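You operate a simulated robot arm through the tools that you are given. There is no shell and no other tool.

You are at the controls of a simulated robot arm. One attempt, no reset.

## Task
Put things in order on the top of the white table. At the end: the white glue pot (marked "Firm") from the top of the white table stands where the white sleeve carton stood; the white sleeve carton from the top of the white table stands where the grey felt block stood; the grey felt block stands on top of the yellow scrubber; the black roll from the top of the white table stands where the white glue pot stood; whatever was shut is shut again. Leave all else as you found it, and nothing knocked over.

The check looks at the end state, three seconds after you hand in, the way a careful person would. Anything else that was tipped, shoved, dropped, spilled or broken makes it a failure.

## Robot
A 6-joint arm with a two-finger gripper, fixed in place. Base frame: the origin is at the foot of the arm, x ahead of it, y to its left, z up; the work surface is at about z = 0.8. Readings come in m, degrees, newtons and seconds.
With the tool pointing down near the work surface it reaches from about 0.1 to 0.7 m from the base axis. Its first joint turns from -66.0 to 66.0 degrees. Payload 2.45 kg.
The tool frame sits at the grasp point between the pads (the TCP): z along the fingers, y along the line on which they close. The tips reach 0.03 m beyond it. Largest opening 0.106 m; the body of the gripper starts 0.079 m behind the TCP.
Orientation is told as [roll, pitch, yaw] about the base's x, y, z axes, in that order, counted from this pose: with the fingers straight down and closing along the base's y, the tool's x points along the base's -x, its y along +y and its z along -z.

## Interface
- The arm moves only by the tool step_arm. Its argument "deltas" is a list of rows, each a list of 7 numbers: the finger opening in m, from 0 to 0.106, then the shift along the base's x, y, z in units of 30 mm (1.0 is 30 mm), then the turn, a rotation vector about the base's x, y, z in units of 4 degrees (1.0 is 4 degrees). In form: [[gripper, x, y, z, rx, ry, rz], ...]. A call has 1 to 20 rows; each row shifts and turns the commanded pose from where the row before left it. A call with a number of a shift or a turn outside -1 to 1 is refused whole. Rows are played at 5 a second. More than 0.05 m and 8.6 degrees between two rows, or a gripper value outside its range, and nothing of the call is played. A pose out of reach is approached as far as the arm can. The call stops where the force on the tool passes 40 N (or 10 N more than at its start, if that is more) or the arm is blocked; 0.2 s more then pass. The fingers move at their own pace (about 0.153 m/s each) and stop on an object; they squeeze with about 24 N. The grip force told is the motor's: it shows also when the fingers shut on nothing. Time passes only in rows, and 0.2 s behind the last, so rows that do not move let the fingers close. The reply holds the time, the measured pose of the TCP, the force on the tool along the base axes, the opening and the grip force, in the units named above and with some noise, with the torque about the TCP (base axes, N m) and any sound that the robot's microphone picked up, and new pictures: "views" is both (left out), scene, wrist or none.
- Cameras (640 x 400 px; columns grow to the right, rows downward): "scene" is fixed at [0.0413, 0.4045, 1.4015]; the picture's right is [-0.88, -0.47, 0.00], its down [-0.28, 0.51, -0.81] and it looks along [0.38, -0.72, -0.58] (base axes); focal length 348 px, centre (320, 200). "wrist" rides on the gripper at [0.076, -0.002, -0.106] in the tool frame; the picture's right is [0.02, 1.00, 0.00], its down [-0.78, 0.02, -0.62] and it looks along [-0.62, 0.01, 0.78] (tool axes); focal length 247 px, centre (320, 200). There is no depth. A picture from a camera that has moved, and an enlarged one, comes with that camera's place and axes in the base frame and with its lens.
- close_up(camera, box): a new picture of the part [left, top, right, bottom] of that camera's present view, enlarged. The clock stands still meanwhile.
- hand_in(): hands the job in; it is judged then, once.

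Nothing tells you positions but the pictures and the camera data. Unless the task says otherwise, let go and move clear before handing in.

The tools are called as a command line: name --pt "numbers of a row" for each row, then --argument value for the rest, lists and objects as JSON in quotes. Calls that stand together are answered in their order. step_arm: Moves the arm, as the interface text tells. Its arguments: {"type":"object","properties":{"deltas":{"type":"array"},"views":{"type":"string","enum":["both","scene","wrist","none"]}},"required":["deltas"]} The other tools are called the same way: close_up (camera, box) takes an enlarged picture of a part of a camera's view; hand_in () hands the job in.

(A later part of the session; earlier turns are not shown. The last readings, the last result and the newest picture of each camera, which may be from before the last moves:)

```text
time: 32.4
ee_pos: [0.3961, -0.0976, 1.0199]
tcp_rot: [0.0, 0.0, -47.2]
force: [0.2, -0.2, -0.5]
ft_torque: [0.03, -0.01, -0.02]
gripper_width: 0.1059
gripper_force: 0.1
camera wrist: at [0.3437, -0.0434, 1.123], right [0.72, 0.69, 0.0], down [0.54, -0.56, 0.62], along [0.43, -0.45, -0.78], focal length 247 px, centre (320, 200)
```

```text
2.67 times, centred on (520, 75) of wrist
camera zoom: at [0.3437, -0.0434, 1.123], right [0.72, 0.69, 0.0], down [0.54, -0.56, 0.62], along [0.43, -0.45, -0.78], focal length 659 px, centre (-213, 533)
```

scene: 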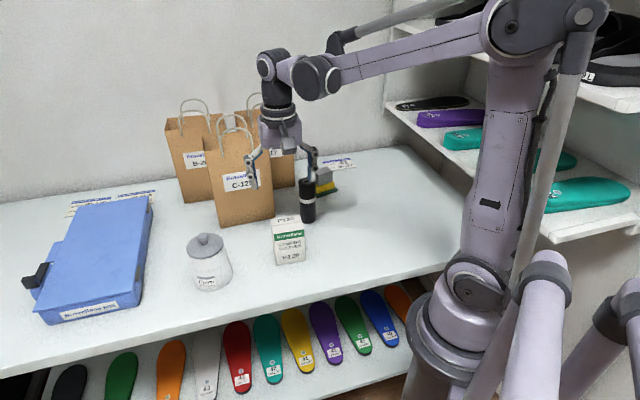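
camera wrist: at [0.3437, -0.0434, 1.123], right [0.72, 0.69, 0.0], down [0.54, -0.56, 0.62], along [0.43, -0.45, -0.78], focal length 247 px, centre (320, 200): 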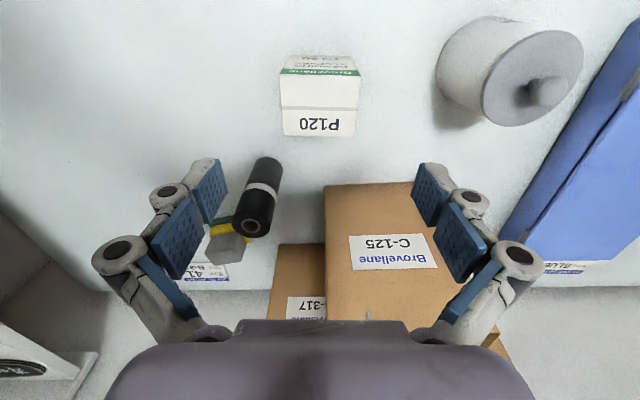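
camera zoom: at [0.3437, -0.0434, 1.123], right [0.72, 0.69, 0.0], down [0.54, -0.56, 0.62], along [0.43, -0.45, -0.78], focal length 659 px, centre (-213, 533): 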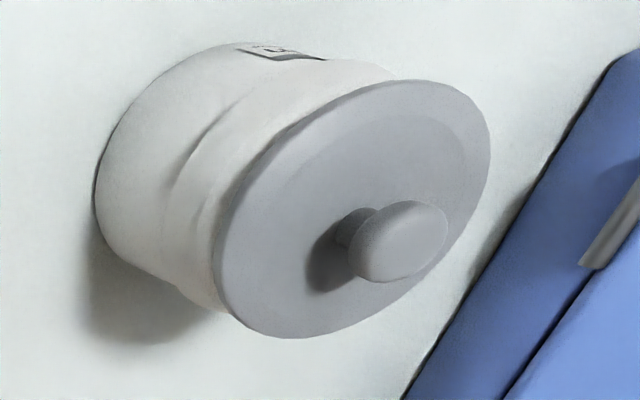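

The carton stands well on the block's old spot. Next is the glue pot, at about (0.51, 0.046), roughly 89 mm across and up to about 0.93 m high at the knob. I'll hover over it to centre precisely.

step_arm --pt "0.106 0.76 0.957 0 0 0 0" --pt "0.106 0.76 0.957 0 0 0 0" --pt "0.106 0.76 0.957 0 0 0 0" --pt "0.106 0.76 0.957 0 0 0 0" --pt "0.106 0.76 0.957 0 0 0 0" --pt "0.106 0 0 0 0 0 0"

close_up --camera "wrist" --box '[224, 20, 416, 140]'

close_up --camera "scene" --box '[150, 180, 342, 300]'

```text
time: 33.8
ee_pos: [0.5097, 0.0446, 1.0175]
tcp_rot: [0.1, 0.0, -47.1]
force: [0.3, 0.9, 0.0]
ft_torque: [0.01, -0.02, 0.03]
gripper_width: 0.1061
gripper_force: 0.1
camera wrist: at [0.4579, 0.0996, 1.1225], right [0.72, 0.69, 0.0], down [0.54, -0.56, 0.62], along [0.43, -0.45, -0.78], focal length 247 px, centre (320, 200)
```

scene: 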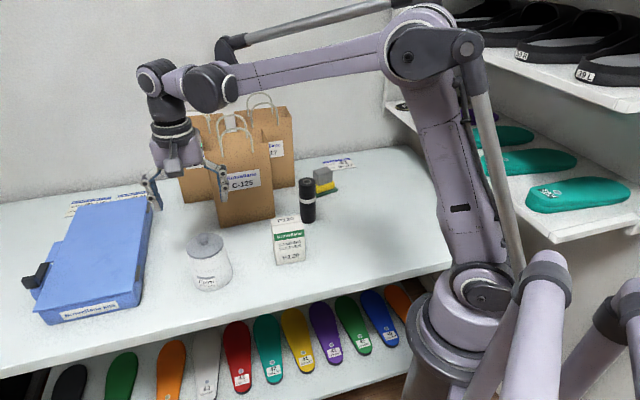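
wrist: 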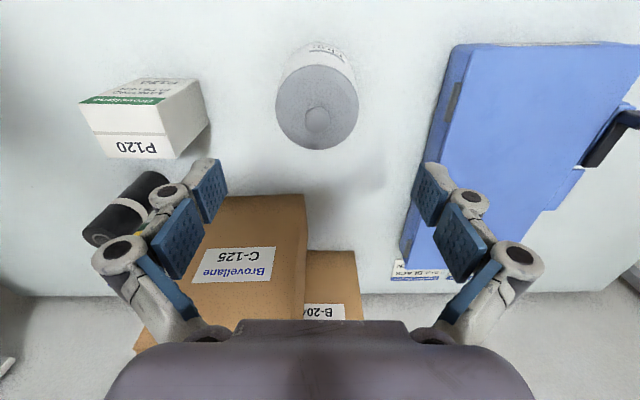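

```text
3.33 times, centred on (320, 80) of wrist
camera zoom: at [0.4579, 0.0996, 1.1225], right [0.72, 0.69, 0.0], down [0.54, -0.56, 0.62], along [0.43, -0.45, -0.78], focal length 823 px, centre (320, 600)
```

zoom: 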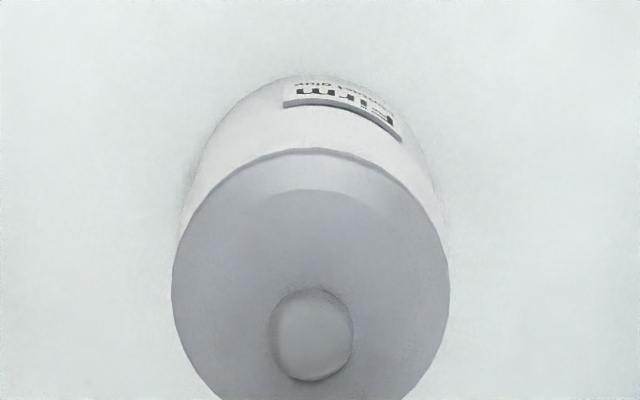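

```text
3.33 times, centred on (246, 240) of scene
camera zoom: at [0.0413, 0.4045, 1.4015], right [-0.88, -0.47, 0.0], down [-0.28, 0.51, -0.81], along [0.38, -0.72, -0.58], focal length 1161 px, centre (567, 67)
```

zoom: 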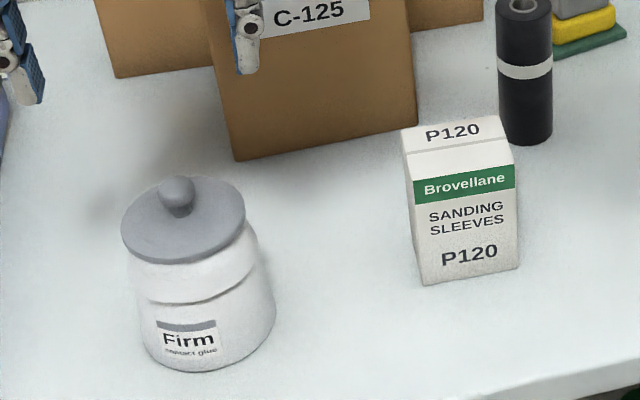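

The pot is within 2–3 mm of centred. I'll apply that correction and go partway down to check the finger clearance.

step_arm --pt "0.106 -0.06 -0.057 -0.8 0 0 0" --pt "0.106 0 0 -0.8 0 0 0" --pt "0.106 0 0 -0.8 0 0 0" --pt "0.106 0 0 -0.6 0 0 0" --pt "0.106 0 0 0 0 0 0"

close_up --camera "wrist" --box '[160, 40, 480, 240]'

close_up --camera "scene" --box '[130, 180, 290, 300]'

```text
time: 35.0
ee_pos: [0.509, 0.0433, 0.927]
tcp_rot: [0.0, 0.0, -47.2]
force: [-0.1, -0.7, 0.1]
ft_torque: [0.02, 0.01, 0.01]
gripper_width: 0.106
gripper_force: 0.0
camera wrist: at [0.4561, 0.0982, 1.032], right [0.72, 0.69, 0.0], down [0.54, -0.56, 0.62], along [0.43, -0.45, -0.78], focal length 247 px, centre (320, 200)
```

scene: 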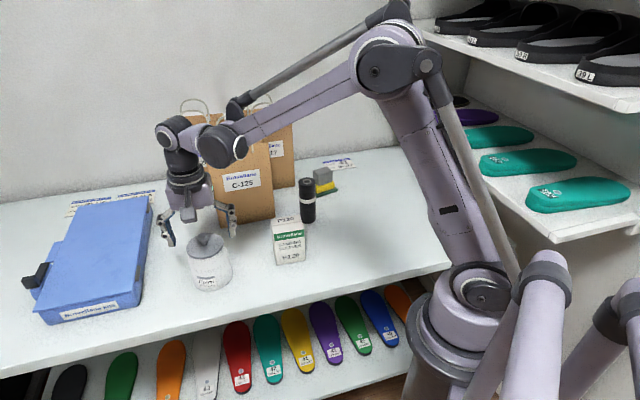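
wrist: 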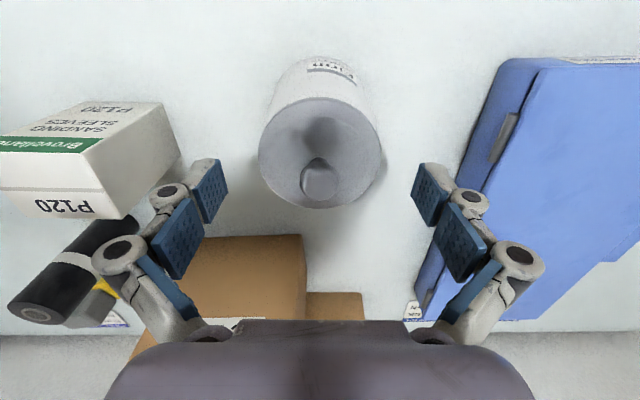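

```text
2.00 times, centred on (320, 140) of wrist
camera zoom: at [0.4561, 0.0982, 1.032], right [0.72, 0.69, 0.0], down [0.54, -0.56, 0.62], along [0.43, -0.45, -0.78], focal length 494 px, centre (320, 320)
```

zoom: 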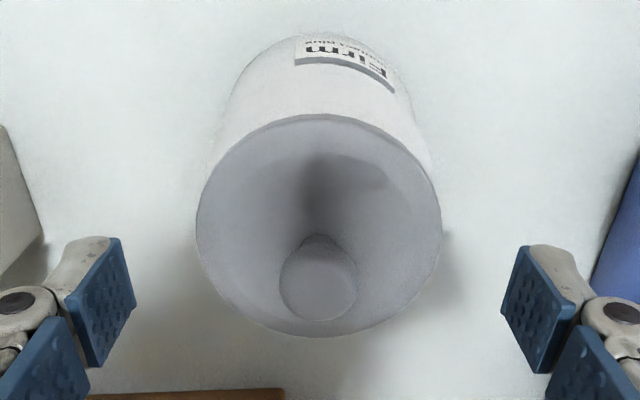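

```text
3.33 times, centred on (210, 240) of scene
camera zoom: at [0.0413, 0.4045, 1.4015], right [-0.88, -0.47, 0.0], down [-0.28, 0.51, -0.81], along [0.38, -0.72, -0.58], focal length 1161 px, centre (687, 67)
```

zoom: 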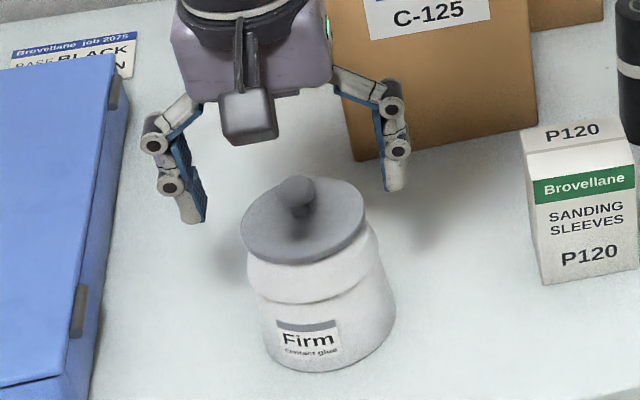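

The fingers are symmetric about the pot, with a 2 mm correction needed fore and aft. I'll go down to the grasp height, keeping the palm about 1.5 cm above the knob.

step_arm --pt "0.106 0.047 -0.047 -0.5 0 0 0" --pt "0.106 0 0 -0.6 0 0 0" --pt "0.106 0 0 -0.6 0 0 0" --pt "0.106 0 0 -0.4 0 0 0" --pt "0.106 0 0 0 0 0 0"

close_up --camera "scene" --box '[130, 190, 290, 300]'

```text
time: 36.2
ee_pos: [0.5103, 0.0416, 0.8642]
tcp_rot: [0.0, 0.1, -47.1]
force: [0.7, -0.6, 0.0]
ft_torque: [0.04, 0.01, 0.0]
gripper_width: 0.1058
gripper_force: 0.0
camera wrist: at [0.4574, 0.0968, 0.9694], right [0.72, 0.69, 0.0], down [0.54, -0.56, 0.62], along [0.43, -0.45, -0.78], focal length 247 px, centre (320, 200)
```

scene: 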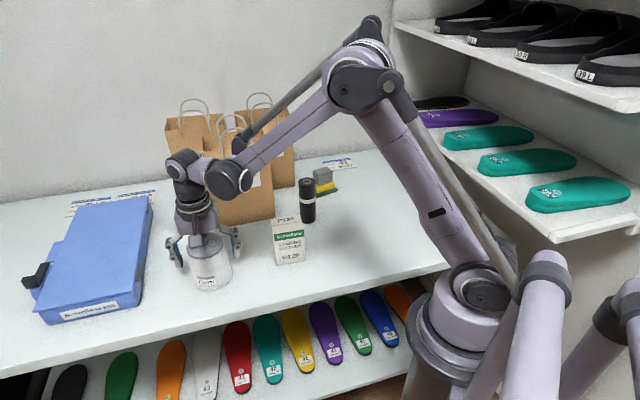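
wrist: 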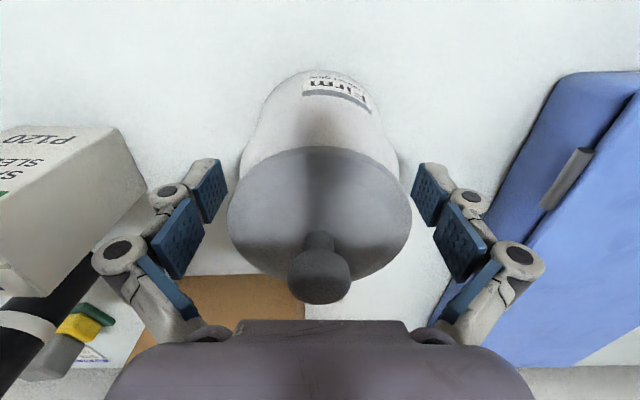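

```text
3.64 times, centred on (210, 245) of scene
camera zoom: at [0.0413, 0.4045, 1.4015], right [-0.88, -0.47, 0.0], down [-0.28, 0.51, -0.81], along [0.38, -0.72, -0.58], focal length 1266 px, centre (720, 36)
```

zoom: 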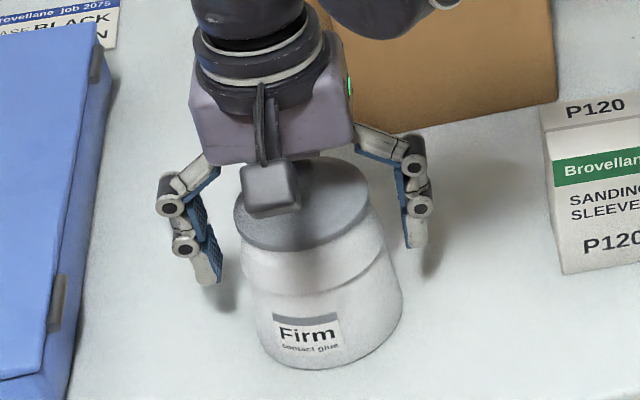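

The pot is centred between the pads, so I'll close on the body below the lid.

step_arm --pt "0.098 0 0 0 0 0 0" --pt "0.09 0 0 0 0 0 0" --pt "0.08 0 0 0 0 0 0" --pt "0.07 0 0 0 0 0 0" --pt "0.07 0 0 0 0 0 0"

close_up --camera "scene" --box '[130, 190, 290, 300]'

```text
time: 37.4
ee_pos: [0.5099, 0.0413, 0.8645]
tcp_rot: [-0.1, -0.1, -47.2]
force: [-1.3, -1.4, 4.9]
ft_torque: [-0.14, 0.22, -0.05]
gripper_width: 0.0775
gripper_force: 24.4
camera wrist: at [0.4572, 0.0967, 0.9697], right [0.72, 0.69, 0.0], down [0.54, -0.56, 0.62], along [0.43, -0.45, -0.78], focal length 247 px, centre (320, 200)
```

scene: 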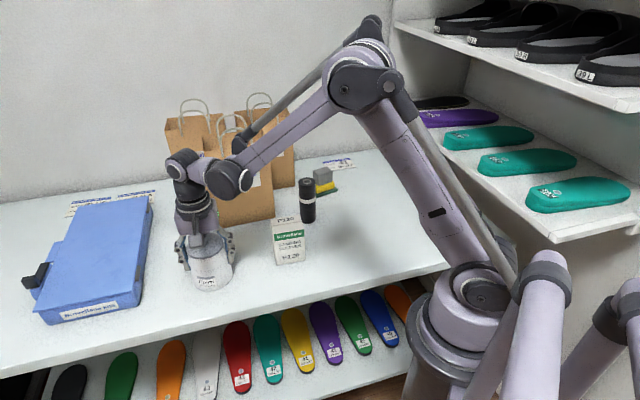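
wrist: 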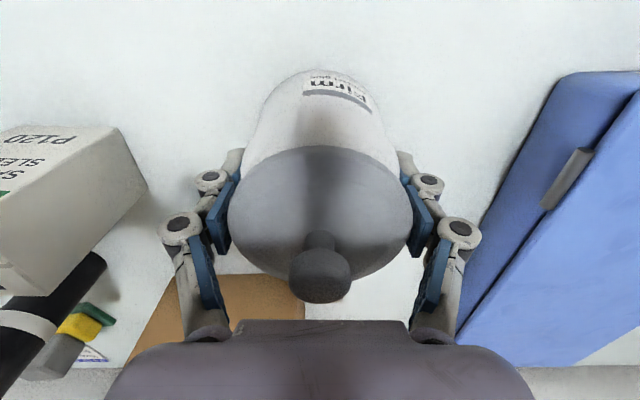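

```text
3.64 times, centred on (210, 245) of scene
camera zoom: at [0.0413, 0.4045, 1.4015], right [-0.88, -0.47, 0.0], down [-0.28, 0.51, -0.81], along [0.38, -0.72, -0.58], focal length 1266 px, centre (720, 36)
```

zoom: 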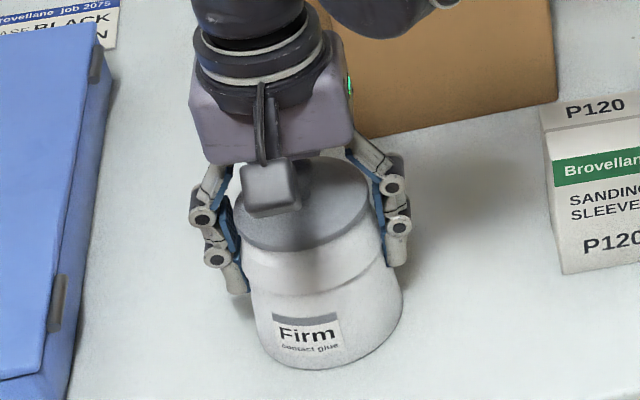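

The gripper holds at 77.5 mm. I'll lift only 6 mm first to check that the whole pot comes up and not just the lid.

step_arm --pt "0.07 0 0 0.1 0 0 0" --pt "0.07 0 0 0.1 0 0 0" --pt "0.07 0 0 0 0 0 0"

close_up --camera "scene" --box '[130, 190, 290, 300]'

close_up --camera "wrist" --box '[200, 50, 440, 200]'

```text
time: 38.2
ee_pos: [0.5099, 0.0416, 0.8704]
tcp_rot: [0.0, 0.1, -47.3]
force: [0.5, 0.2, -4.1]
ft_torque: [-0.01, 0.02, -0.05]
gripper_width: 0.0774
gripper_force: 24.7
camera wrist: at [0.4574, 0.0963, 0.9755], right [0.72, 0.69, 0.0], down [0.54, -0.56, 0.62], along [0.43, -0.45, -0.78], focal length 247 px, centre (320, 200)
```

scene: 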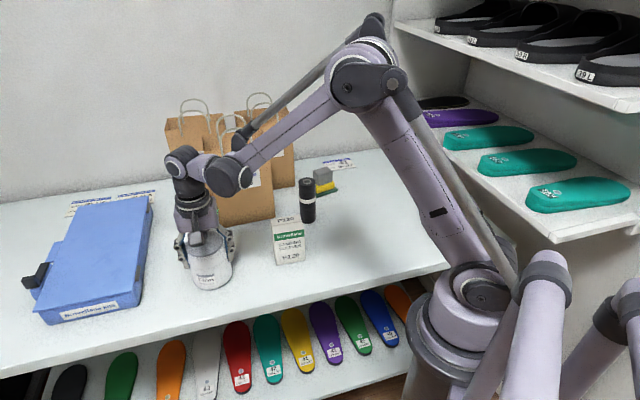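
wrist: 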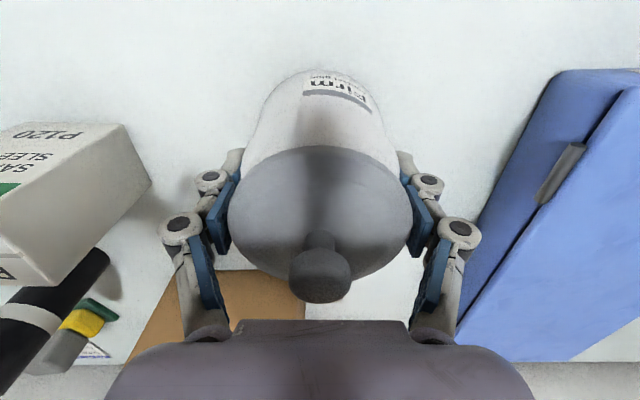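

```text
3.64 times, centred on (210, 245) of scene
camera zoom: at [0.0414, 0.4045, 1.4015], right [-0.88, -0.47, 0.0], down [-0.28, 0.51, -0.81], along [0.38, -0.72, -0.58], focal length 1266 px, centre (720, 36)
```

zoom: 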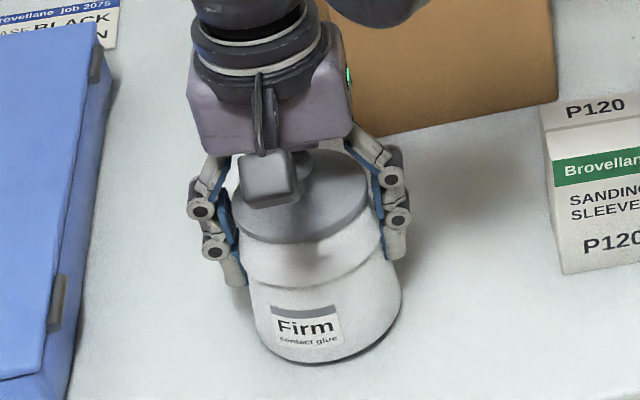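

```text
2.67 times, centred on (320, 125) of wrist
camera zoom: at [0.4574, 0.0963, 0.9755], right [0.72, 0.69, 0.0], down [0.54, -0.56, 0.62], along [0.43, -0.45, -0.78], focal length 659 px, centre (320, 400)
```

zoom: 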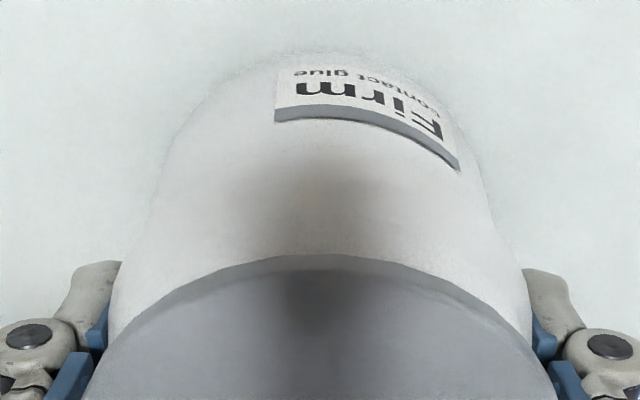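

The whole pot lifted cleanly and weighs about 0.4 kg. I'll raise it, swing it wide of the bags over the carton, and head for the carton's old place.

step_arm --pt "0.07 0 0 0.942 0 0 0" --pt "0.07 0 0 0.942 0 0 0" --pt "0.07 0 0 0.942 0 0 0" --pt "0.07 0 0 0.942 0 0 0" --pt "0.07 0 0 0.942 0 0 0" --pt "0.07 0 0 0.942 0 0 0" --pt "0.07 -0.722 -0.9 0 0 0 0" --pt "0.07 -0.722 -0.9 0 0 0 0" --pt "0.07 -0.722 -0.9 0 0 0 0" --pt "0.07 -0.722 -0.9 0 0 0 0" --pt "0.07 -0.722 -0.9 0 0 0 0" --pt "0.07 -0.722 -0.9 0 0 0 0" --pt "0.07 0 0 0 0 0 0"

```text
time: 41.0
ee_pos: [0.3793, -0.1209, 1.0421]
tcp_rot: [0.1, 0.0, -47.2]
force: [-0.1, 0.1, -3.6]
ft_torque: [-0.01, 0.0, -0.04]
gripper_width: 0.0773
gripper_force: 24.0
camera wrist: at [0.3265, -0.0657, 1.1462], right [0.72, 0.7, 0.0], down [0.54, -0.56, 0.62], along [0.43, -0.45, -0.78], focal length 247 px, centre (320, 200)
```

scene: 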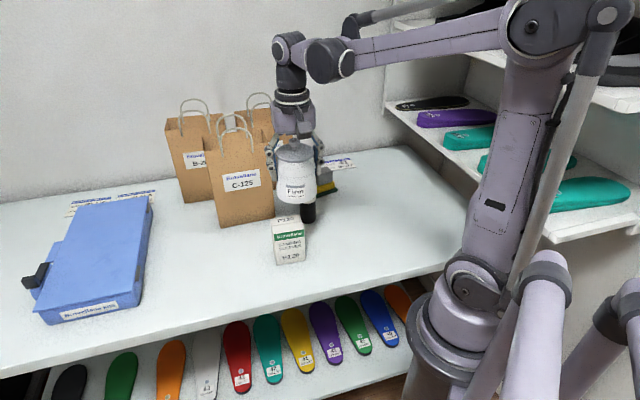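
wrist: 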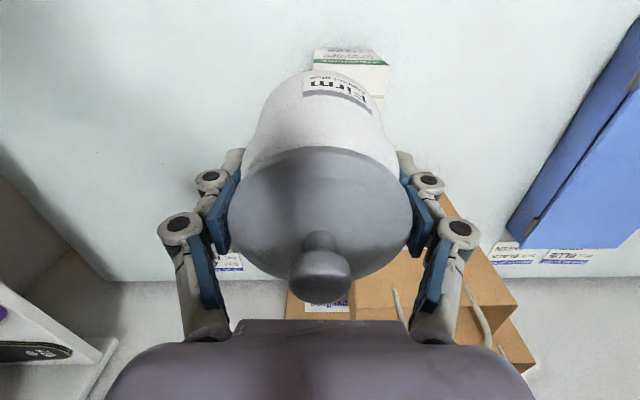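

The pot is held steadily. I'll carry it on to above the carton's former place.

step_arm --pt "0.07 -0.081 -0.914 0 0 0 0" --pt "0.07 -0.081 -0.914 0 0 0 0" --pt "0.07 -0.081 -0.914 0 0 0 0" --pt "0.07 -0.081 -0.914 0 0 0 0" --pt "0.07 -0.081 -0.914 0 0 0 0" --pt "0.07 -0.081 -0.914 0 0 0 0" --pt "0.07 -0.081 -0.914 0 0 0 0" --pt "0.07 -0.081 -0.914 0 0 0 0" --pt "0.07 -0.081 -0.914 0 0 0 0" --pt "0.07 -0.081 -0.914 0 0 0 0" --pt "0.07 -0.081 -0.914 0 0 0 0" --pt "0.07 -0.081 -0.914 0 0 0 0" --pt "0.07 0.067 -0.678 0 0 0 0" --pt "0.07 0.067 -0.678 0 0 0 0" --pt "0.07 0.067 -0.678 0 0 0 0" --pt "0.07 0 0 0 0 0 0"

```text
time: 44.4
ee_pos: [0.3572, -0.5105, 1.0398]
tcp_rot: [0.0, 0.1, -47.2]
force: [-0.5, -0.2, -3.4]
ft_torque: [0.0, -0.02, -0.02]
gripper_width: 0.0773
gripper_force: 23.7
camera wrist: at [0.3044, -0.4555, 1.1447], right [0.72, 0.7, 0.0], down [0.55, -0.56, 0.62], along [0.43, -0.45, -0.78], focal length 247 px, centre (320, 200)
```

scene: 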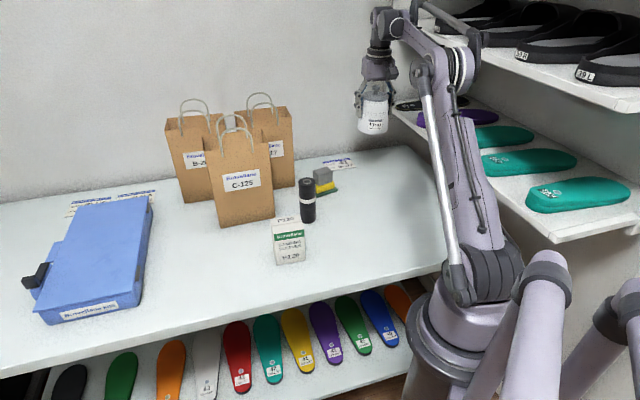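
wrist: 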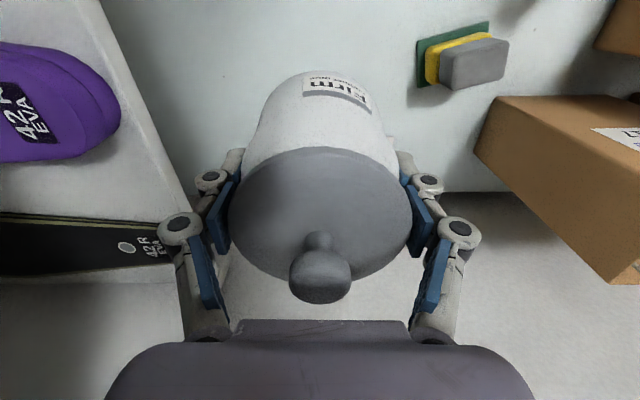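

The pot is above the target. I'll lower it to a few millimetres above the table.

step_arm --pt "0.07 -0.04 -0.02 -1 0 0 0" --pt "0.07 0 0 -1 0 0 0" --pt "0.07 0 0 -1 0 0 0" --pt "0.07 0 0 -1 0 0 0" --pt "0.07 0 0 -0.8 0 0 0" --pt "0.07 0 0 -0.5 0 0 0" --pt "0.07 0 0 -0.37 0 0 0" --pt "0.07 0 0 0 0 0 0"

close_up --camera "scene" --box '[290, 100, 450, 200]'

```text
time: 46.2
ee_pos: [0.3563, -0.5118, 0.8699]
tcp_rot: [-0.1, 0.0, -47.1]
force: [-0.3, -0.2, -2.7]
ft_torque: [0.0, -0.04, 0.03]
gripper_width: 0.0771
gripper_force: 24.2
camera wrist: at [0.3034, -0.456, 0.9755], right [0.72, 0.7, 0.0], down [0.54, -0.56, 0.62], along [0.43, -0.45, -0.78], focal length 247 px, centre (320, 200)
```

scene: 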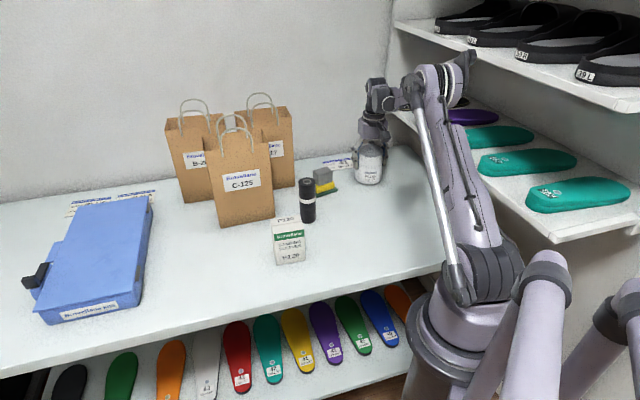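
wrist: 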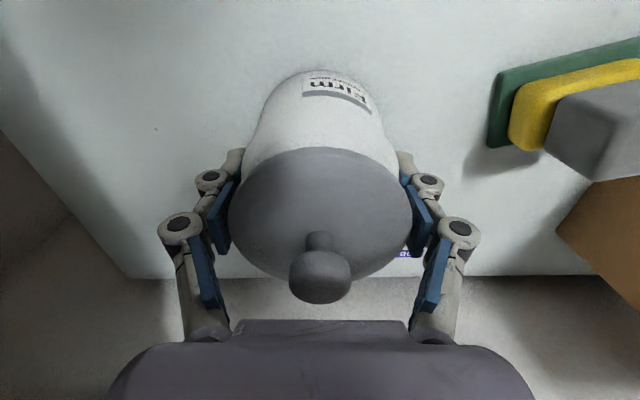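

```text
4.00 times, centred on (370, 150) of scene
camera zoom: at [0.0414, 0.4044, 1.4015], right [-0.88, -0.47, 0.0], down [-0.28, 0.51, -0.81], along [0.38, -0.72, -0.58], focal length 1393 px, centre (120, 400)
```

zoom: 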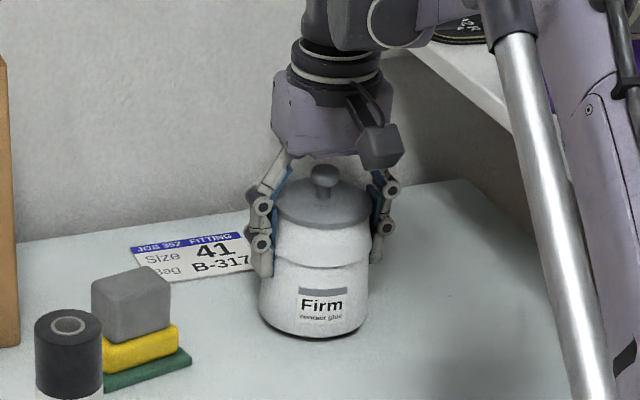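

step_arm --pt "0.07 0 0 -0.08 0 0 0" --pt "0.07 0 0 0 0 0 0" --views "none"

step_arm --pt "0.07 0 0 -0.07 0 0 0" --pt "0.07 0 0 0 0 0 0" --views "none"

```text
time: 46.8
ee_pos: [0.3557, -0.5109, 0.8678]
tcp_rot: [0.0, 0.0, -47.2]
force: [0.4, -0.2, -3.4]
ft_torque: [0.02, -0.05, -0.02]
gripper_width: 0.0775
gripper_force: 24.0
```

```text
time: 47.4
ee_pos: [0.3561, -0.511, 0.8658]
tcp_rot: [0.0, 0.0, -47.3]
force: [0.5, -0.6, -2.9]
ft_torque: [0.04, 0.01, 0.0]
gripper_width: 0.0772
gripper_force: 24.2
```

step_arm --pt "0.07 0 0 -0.05 0 0 0" --pt "0.07 0 0 0 0 0 0" --views "none"

```text
time: 48.0
ee_pos: [0.3554, -0.5101, 0.8654]
tcp_rot: [0.0, 0.0, -47.2]
force: [-0.6, 0.0, 0.0]
ft_torque: [-0.14, -0.04, -0.06]
gripper_width: 0.0774
gripper_force: 23.7
```

step_arm --pt "0.07 0 0 -0.025 0 0 0" --pt "0.07 0 0 0 0 0 0" --views "none"

```text
time: 48.6
ee_pos: [0.3557, -0.5111, 0.865]
tcp_rot: [0.1, 0.0, -47.2]
force: [0.3, -2.0, 16.9]
ft_torque: [-0.04, 0.0, -0.22]
gripper_width: 0.0773
gripper_force: 24.0
```

The pot is down, with 17 N of contact. I'll ease off, open the fingers gradually, and rise straight up.

step_arm --pt "0.07 0 0 0.025 0 0 0" --pt "0.084 0 0 0 0 0 0" --pt "0.095 0 0 0 0 0 0" --pt "0.106 0 0 0 0 0 0" --pt "0.106 0 0 0 0 0 0" --pt "0.106 0 0 0.4 0 0 0" --pt "0.106 0 0 0.8 0 0 0" --pt "0.106 0 0 1 0 0 0" --pt "0.106 0 0 1 0 0 0" --pt "0.106 0 0 1 0 0 0" --pt "0.106 0 0 1 0 0 0" --pt "0.106 0 0 0 0 0 0"

close_up --camera "scene" --box '[290, 110, 450, 210]'

close_up --camera "wrist" --box '[224, 10, 416, 150]'

```text
time: 51.2
ee_pos: [0.3561, -0.5091, 1.0207]
tcp_rot: [0.0, 0.0, -47.2]
force: [0.3, 0.3, -0.2]
ft_torque: [0.02, 0.01, -0.03]
gripper_width: 0.106
gripper_force: 0.1
camera wrist: at [0.3033, -0.4551, 1.1257], right [0.72, 0.7, 0.0], down [0.54, -0.56, 0.62], along [0.43, -0.45, -0.78], focal length 247 px, centre (320, 200)
```

scene: 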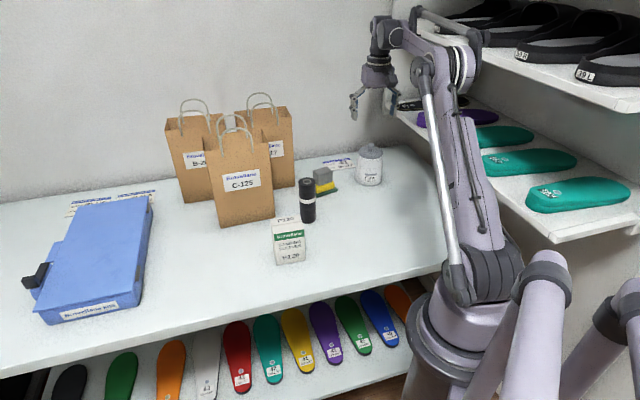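
wrist: 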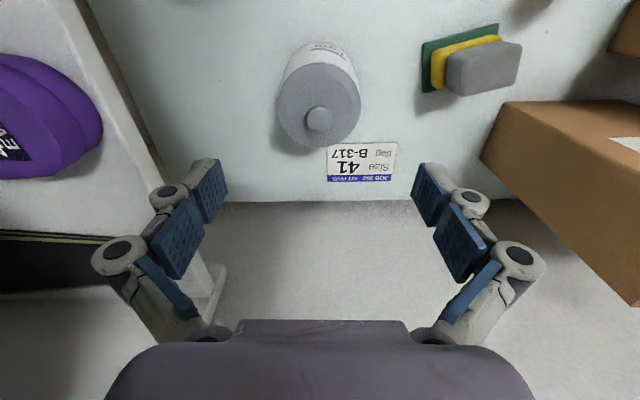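

```text
4.00 times, centred on (370, 160) of scene
camera zoom: at [0.0413, 0.4045, 1.4015], right [-0.88, -0.47, 0.0], down [-0.28, 0.51, -0.81], along [0.38, -0.72, -0.58], focal length 1393 px, centre (120, 360)
```

zoom: 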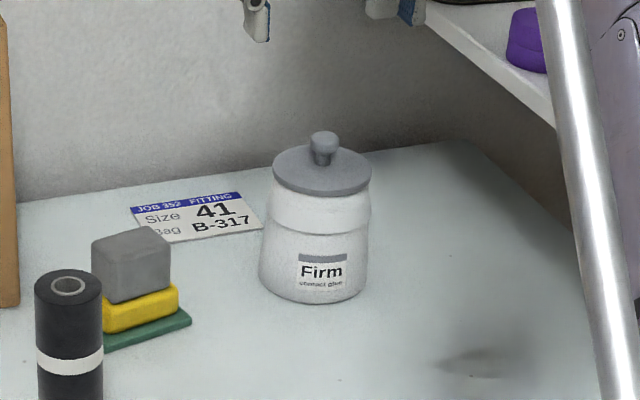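

```text
2.86 times, centred on (320, 80) of wrist
camera zoom: at [0.3033, -0.4551, 1.1257], right [0.72, 0.7, 0.0], down [0.54, -0.56, 0.62], along [0.43, -0.45, -0.78], focal length 706 px, centre (320, 543)
```

zoom: 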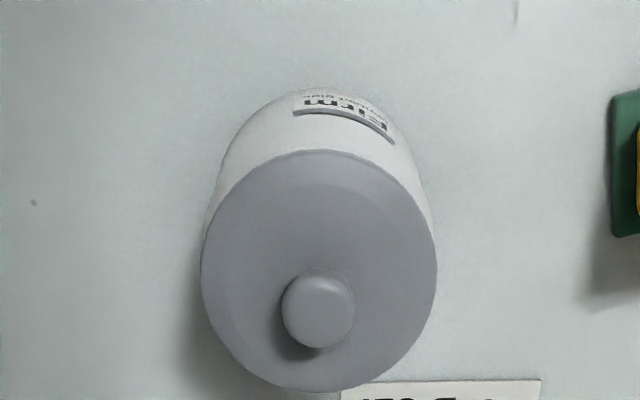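

The pot stands upright with its lid on, and the card is untouched. Last is the black roll at about (0.425, -0.241). I'll hover over it with the gripper turned to yaw 0, which keeps it clear of the bag and carton.

step_arm --pt "0.106 0.192 0.744 0 0 0 0.98" --pt "0.106 0.192 0.744 0 0 0 0.98" --pt "0.106 0.192 0.744 0 0 0 0.98" --pt "0.1 0.192 0.744 0 0 0 0.98" --pt "0.09 0.192 0.744 0 0 0 0.98" --pt "0.08 0.192 0.744 0 0 0 0.98" --pt "0.08 0.192 0.744 0 0 0 0.98" --pt "0.08 0.192 0.744 0 0 0 0.98" --pt "0.08 0.192 0.744 0 0 0 0.98" --pt "0.08 0.192 0.744 0 0 0 0.98" --pt "0.08 0.192 0.744 0 0 0 0.98" --pt "0.08 0.192 0.744 0 0 0 0.98" --pt "0.08 0 0 0 0 0 0"

close_up --camera "wrist" --box '[224, 40, 416, 180]'

```text
time: 54.0
ee_pos: [0.4269, -0.2435, 1.0202]
tcp_rot: [0.0, 0.0, -0.1]
force: [-0.5, -0.5, -0.2]
ft_torque: [0.01, 0.01, -0.01]
gripper_width: 0.08
gripper_force: 0.1
camera wrist: at [0.3501, -0.2444, 1.1262], right [-0.02, 1.0, 0.0], down [0.78, 0.02, 0.62], along [0.62, 0.01, -0.78], focal length 247 px, centre (320, 200)
```

scene: 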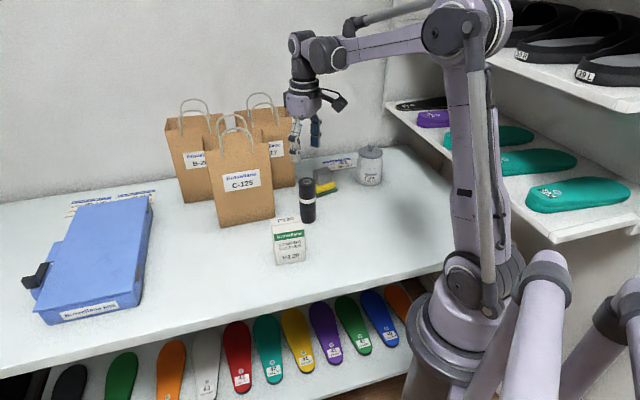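
wrist: 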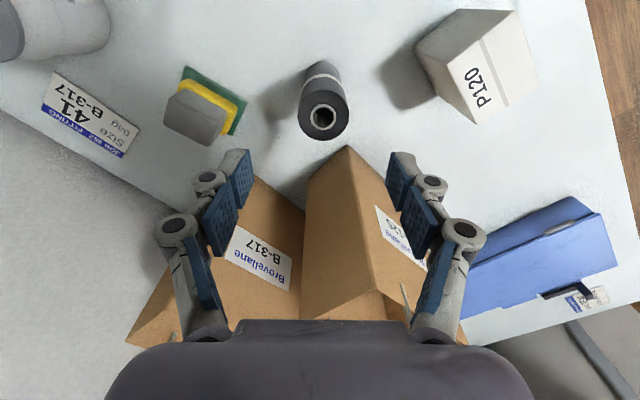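

```text
2.86 times, centred on (320, 110) of wrist
camera zoom: at [0.3501, -0.2444, 1.1262], right [-0.02, 1.0, 0.0], down [0.78, 0.02, 0.62], along [0.62, 0.01, -0.78], focal length 706 px, centre (320, 457)
```

zoom: 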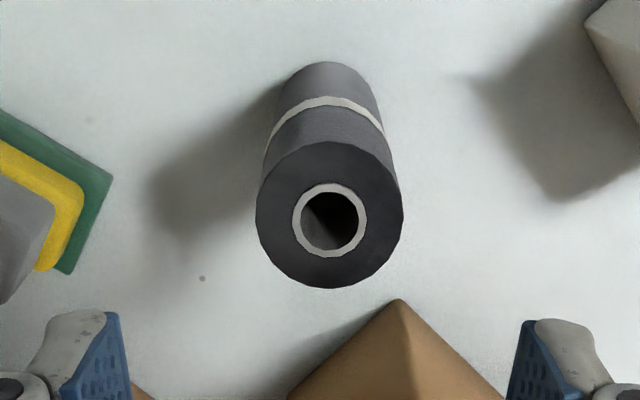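

The roll is about 43 mm across and within 3 mm of centre. I'll correct and go down around it, with the palm staying above its top.

step_arm --pt "0.08 -0.087 0.087 -0.6 0 0 0" --pt "0.08 0 0 -0.9 0 0 0" --pt "0.08 0 0 -0.9 0 0 0" --pt "0.08 0 0 -0.9 0 0 0" --pt "0.08 0 0 -0.9 0 0 0" --pt "0.08 0 0 -0.7 0 0 0" --pt "0.08 0 0 0 0 0 0"

```text
time: 55.6
ee_pos: [0.4254, -0.2398, 0.8733]
tcp_rot: [-0.1, 0.0, -0.3]
force: [-0.1, -0.6, -1.1]
ft_torque: [-0.02, -0.02, 0.01]
gripper_width: 0.0803
gripper_force: 0.1
camera wrist: at [0.3478, -0.2418, 0.9782], right [-0.02, 1.0, 0.0], down [0.78, 0.02, 0.62], along [0.62, 0.01, -0.78], focal length 247 px, centre (320, 200)
```

scene: 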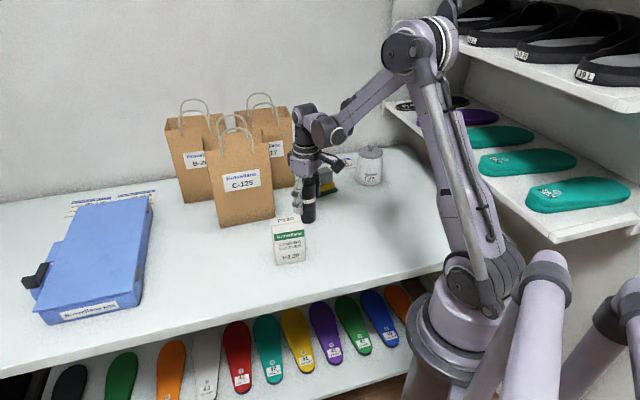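
wrist: 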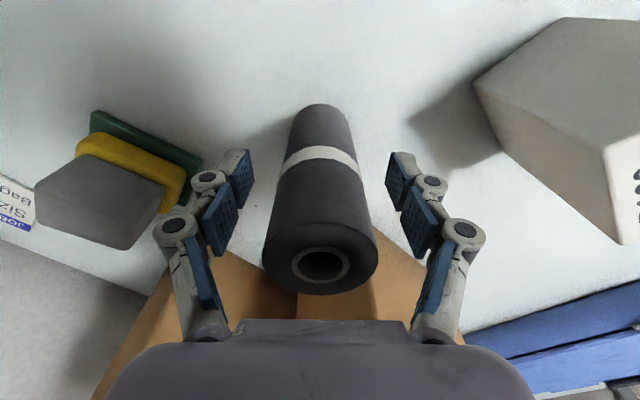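

The roll is centred between the pads, so I'll close on it and lift a little to test the hold.

step_arm --pt "0.06 0 0 0 0 0 0" --pt "0.045 0 0 0 0 0 0" --pt "0.03 0 0 0 0 0 0" --pt "0.03 0 0 0 0 0 0" --pt "0.03 0 0 0 0 0 0" --views "wrist"

step_arm --pt "0.03 0 0 0.2 0 0 0" --pt "0.03 0 0 0.2 0 0 0" --pt "0.03 0 0 0 0 0 0"

```text
time: 56.8
ee_pos: [0.4238, -0.2406, 0.873]
tcp_rot: [0.0, 0.0, -0.2]
force: [0.1, -0.1, 1.1]
ft_torque: [-0.01, -0.02, 0.0]
gripper_width: 0.0424
gripper_force: 23.7
camera wrist: at [0.3478, -0.2418, 0.9785], right [-0.02, 1.0, 0.0], down [0.78, 0.01, 0.62], along [0.62, 0.01, -0.78], focal length 247 px, centre (320, 200)
```

wrist: 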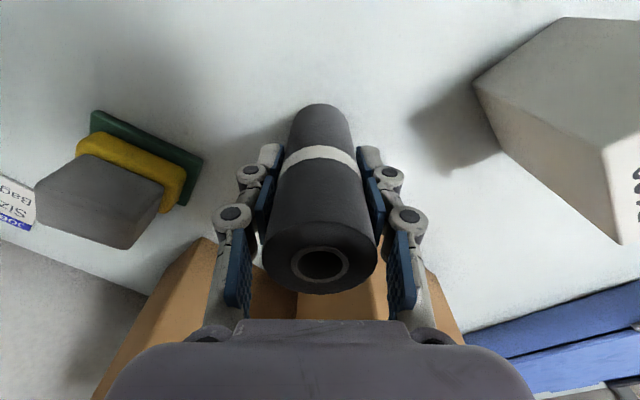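

```text
time: 57.6
ee_pos: [0.4238, -0.2411, 0.8845]
tcp_rot: [0.1, 0.0, -0.2]
force: [0.0, -0.6, -0.2]
ft_torque: [0.01, 0.0, 0.02]
gripper_width: 0.0425
gripper_force: 24.5
camera wrist: at [0.3474, -0.2422, 0.9902], right [-0.02, 1.0, 0.0], down [0.78, 0.01, 0.62], along [0.62, 0.01, -0.78], focal length 247 px, centre (320, 200)
```

scene: 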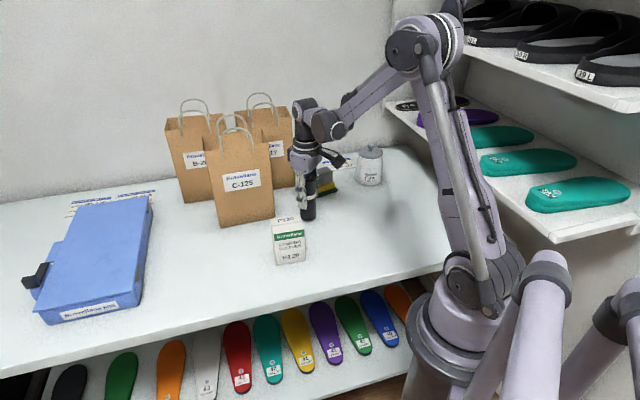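
wrist: 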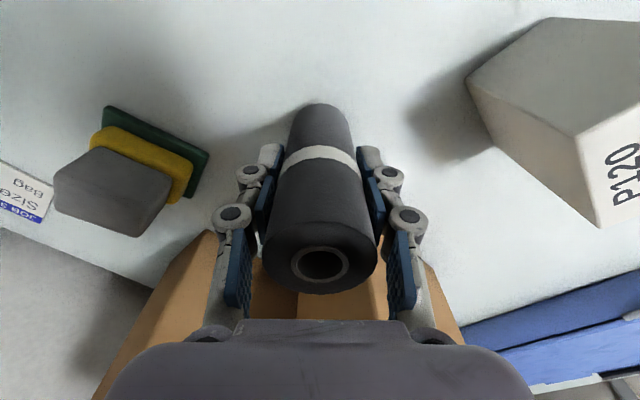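

The roll is held and off the table. I'll lift it, back away from the bag, pass over the carton, and bring it above the pot's old place.

step_arm --pt "0.03 0 0 0.864 0 0 0" --pt "0.03 0 0 0.864 0 0 0" --pt "0.03 0 0 0.864 0 0 0" --pt "0.03 0 0 0.864 0 0 0" --pt "0.03 0 0 0.864 0 0 0" --pt "0.03 0 0 0.864 0 0 0" --pt "0.03 -0.36 0.807 0 0 0 0" --pt "0.03 -0.36 0.807 0 0 0 0" --pt "0.03 -0.36 0.807 0 0 0 0" --pt "0.03 -0.36 0.807 0 0 0 0" --pt "0.03 -0.36 0.807 0 0 0 0" --pt "0.03 0.78 0.894 0 0 0 0" --pt "0.03 0.78 0.894 0 0 0 0" --pt "0.03 0.78 0.894 0 0 0 0" --pt "0.03 0.78 0.894 0 0 0 0" --pt "0.03 0.78 0.894 0 0 0 0" --pt "0.03 0.78 0.894 0 0 0 0" --pt "0.03 0 0 0 0 0 0"

```text
time: 61.4
ee_pos: [0.508, 0.0411, 1.0419]
tcp_rot: [-0.1, 0.0, -0.2]
force: [0.5, -0.4, -1.1]
ft_torque: [-0.01, 0.01, 0.01]
gripper_width: 0.0425
gripper_force: 24.2
camera wrist: at [0.4333, 0.0391, 1.1463], right [-0.02, 1.0, 0.0], down [0.78, 0.01, 0.62], along [0.62, 0.01, -0.78], focal length 247 px, centre (320, 200)
```

scene: 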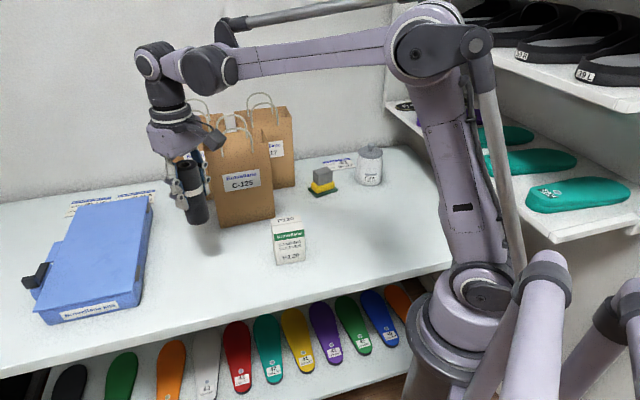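
wrist: 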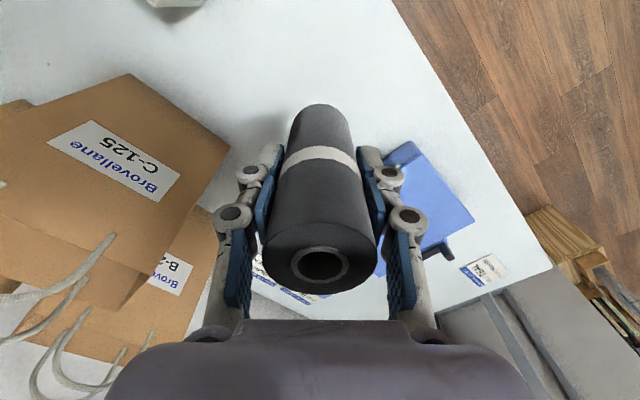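

The roll is above the pot's old place, so I'll lower it to just above the table.

step_arm --pt "0.03 0.04 0 -1 0 0 0" --pt "0.03 0 0 -1 0 0 0" --pt "0.03 0 0 -1 0 0 0" --pt "0.03 0 0 -1 0 0 0" --pt "0.03 0 0 -0.8 0 0 0" --pt "0.03 0 0 -0.4 0 0 0" --pt "0.03 0 0 -0.22 0 0 0" --pt "0.03 0 0 0 0 0 0"

close_up --camera "scene" --box '[130, 190, 290, 300]'

```text
time: 63.2
ee_pos: [0.5116, 0.0415, 0.8774]
tcp_rot: [-0.1, 0.0, -0.2]
force: [-0.3, -0.3, -0.4]
ft_torque: [0.0, 0.0, 0.0]
gripper_width: 0.0425
gripper_force: 23.8
camera wrist: at [0.4347, 0.0403, 0.983], right [-0.02, 1.0, 0.0], down [0.78, 0.02, 0.62], along [0.62, 0.01, -0.78], focal length 247 px, centre (320, 200)
```

scene: 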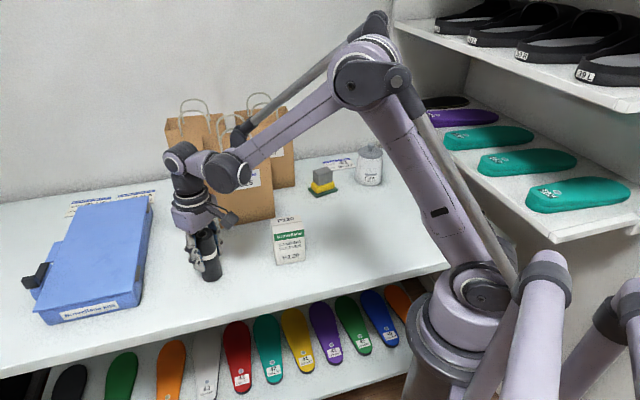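
wrist: 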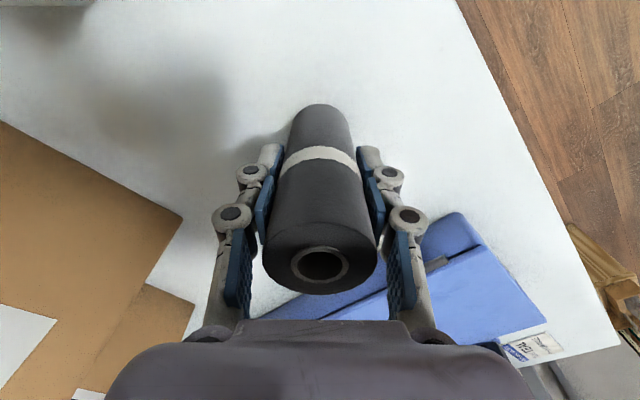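

```text
3.64 times, centred on (210, 245) of scene
camera zoom: at [0.0413, 0.4045, 1.4015], right [-0.88, -0.47, 0.0], down [-0.28, 0.51, -0.81], along [0.38, -0.72, -0.58], focal length 1266 px, centre (720, 36)
```

zoom: 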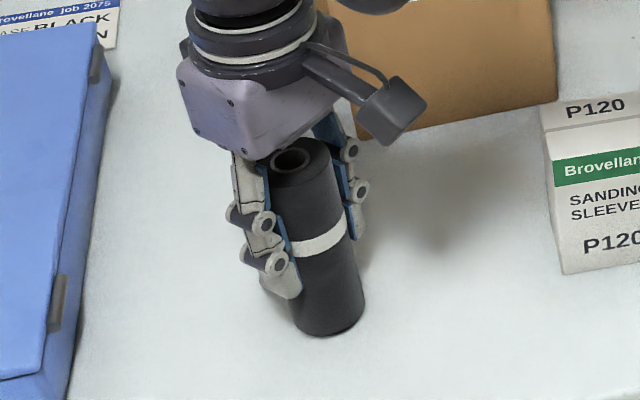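

The position matches the pot's old base, so I'll set it down in small steps.

step_arm --pt "0.03 0 0 -0.08 0 0 0" --pt "0.03 0 0 0 0 0 0" --views "none"

step_arm --pt "0.03 0 0 -0.06 0 0 0" --pt "0.03 0 0 0 0 0 0" --views "none"

```text
time: 63.8
ee_pos: [0.5108, 0.0435, 0.877]
tcp_rot: [0.1, 0.0, -0.3]
force: [0.0, -0.3, -1.3]
ft_torque: [0.02, -0.02, -0.02]
gripper_width: 0.0424
gripper_force: 23.9
```

```text
time: 64.4
ee_pos: [0.5114, 0.0409, 0.8737]
tcp_rot: [0.0, 0.0, -0.3]
force: [0.2, -0.3, -0.2]
ft_torque: [-0.02, 0.03, -0.04]
gripper_width: 0.0427
gripper_force: 24.3
```

step_arm --pt "0.03 0 0 -0.04 0 0 0" --pt "0.03 0 0 0 0 0 0" --views "none"

```text
time: 65.0
ee_pos: [0.5103, 0.0424, 0.8735]
tcp_rot: [0.0, 0.1, -0.1]
force: [0.4, 0.1, 18.9]
ft_torque: [0.02, -0.05, 0.0]
gripper_width: 0.0423
gripper_force: 23.7
```

The roll is on the table, with 19 N of contact. I'll ease off, open the fingers and rise straight up.

step_arm --pt "0.03 0 0 0.03 0 0 0" --pt "0.048 0 0 0 0 0 0" --pt "0.06 0 0 0 0 0 0" --pt "0.08 0 0 0 0 0 0" --pt "0.08 0 0 0 0 0 0" --pt "0.08 0 0 0.5 0 0 0" --pt "0.08 0 0 0.8 0 0 0" --pt "0.08 0 0 1 0 0 0" --pt "0.08 0 0 1 0 0 0" --pt "0.08 0 0 1 0 0 0" --pt "0.08 0 0 1 0 0 0" --pt "0.08 0 0 0 0 0 0"

close_up --camera "scene" --box '[130, 140, 450, 320]'

```text
time: 67.6
ee_pos: [0.5107, 0.0408, 1.0345]
tcp_rot: [0.0, 0.0, -0.2]
force: [0.4, 0.4, 0.4]
ft_torque: [0.03, -0.01, 0.0]
gripper_width: 0.0801
gripper_force: 0.0
camera wrist: at [0.4345, 0.0393, 1.1381], right [-0.02, 1.0, 0.0], down [0.78, 0.01, 0.62], along [0.62, 0.01, -0.78], focal length 247 px, centre (320, 200)
```

scene: 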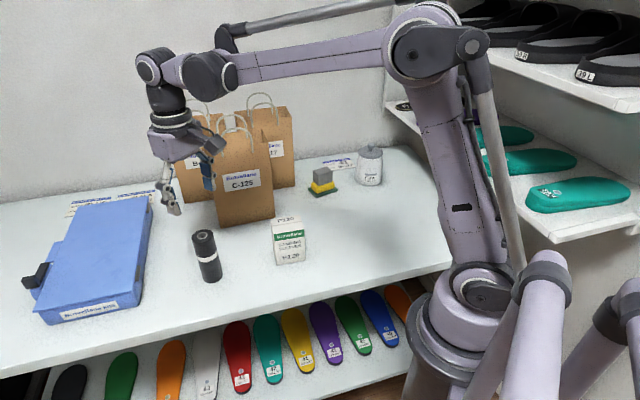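
wrist: 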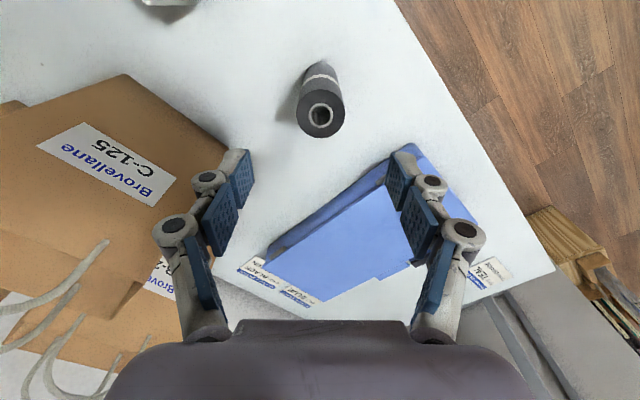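

```text
2.00 times, centred on (290, 230) of scene
camera zoom: at [0.0413, 0.4045, 1.4015], right [-0.88, -0.47, 0.0], down [-0.28, 0.51, -0.81], along [0.38, -0.72, -0.58], focal length 696 px, centre (380, 140)
```

zoom: 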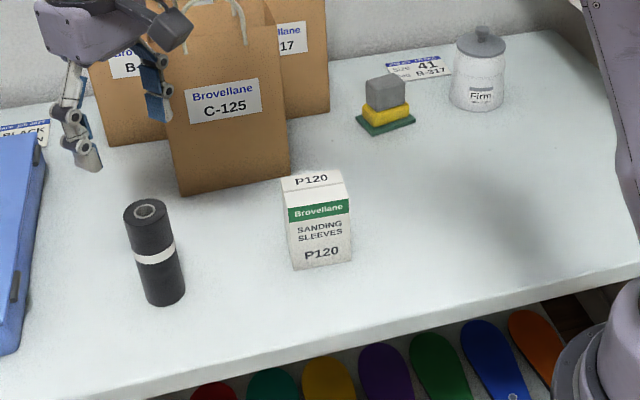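

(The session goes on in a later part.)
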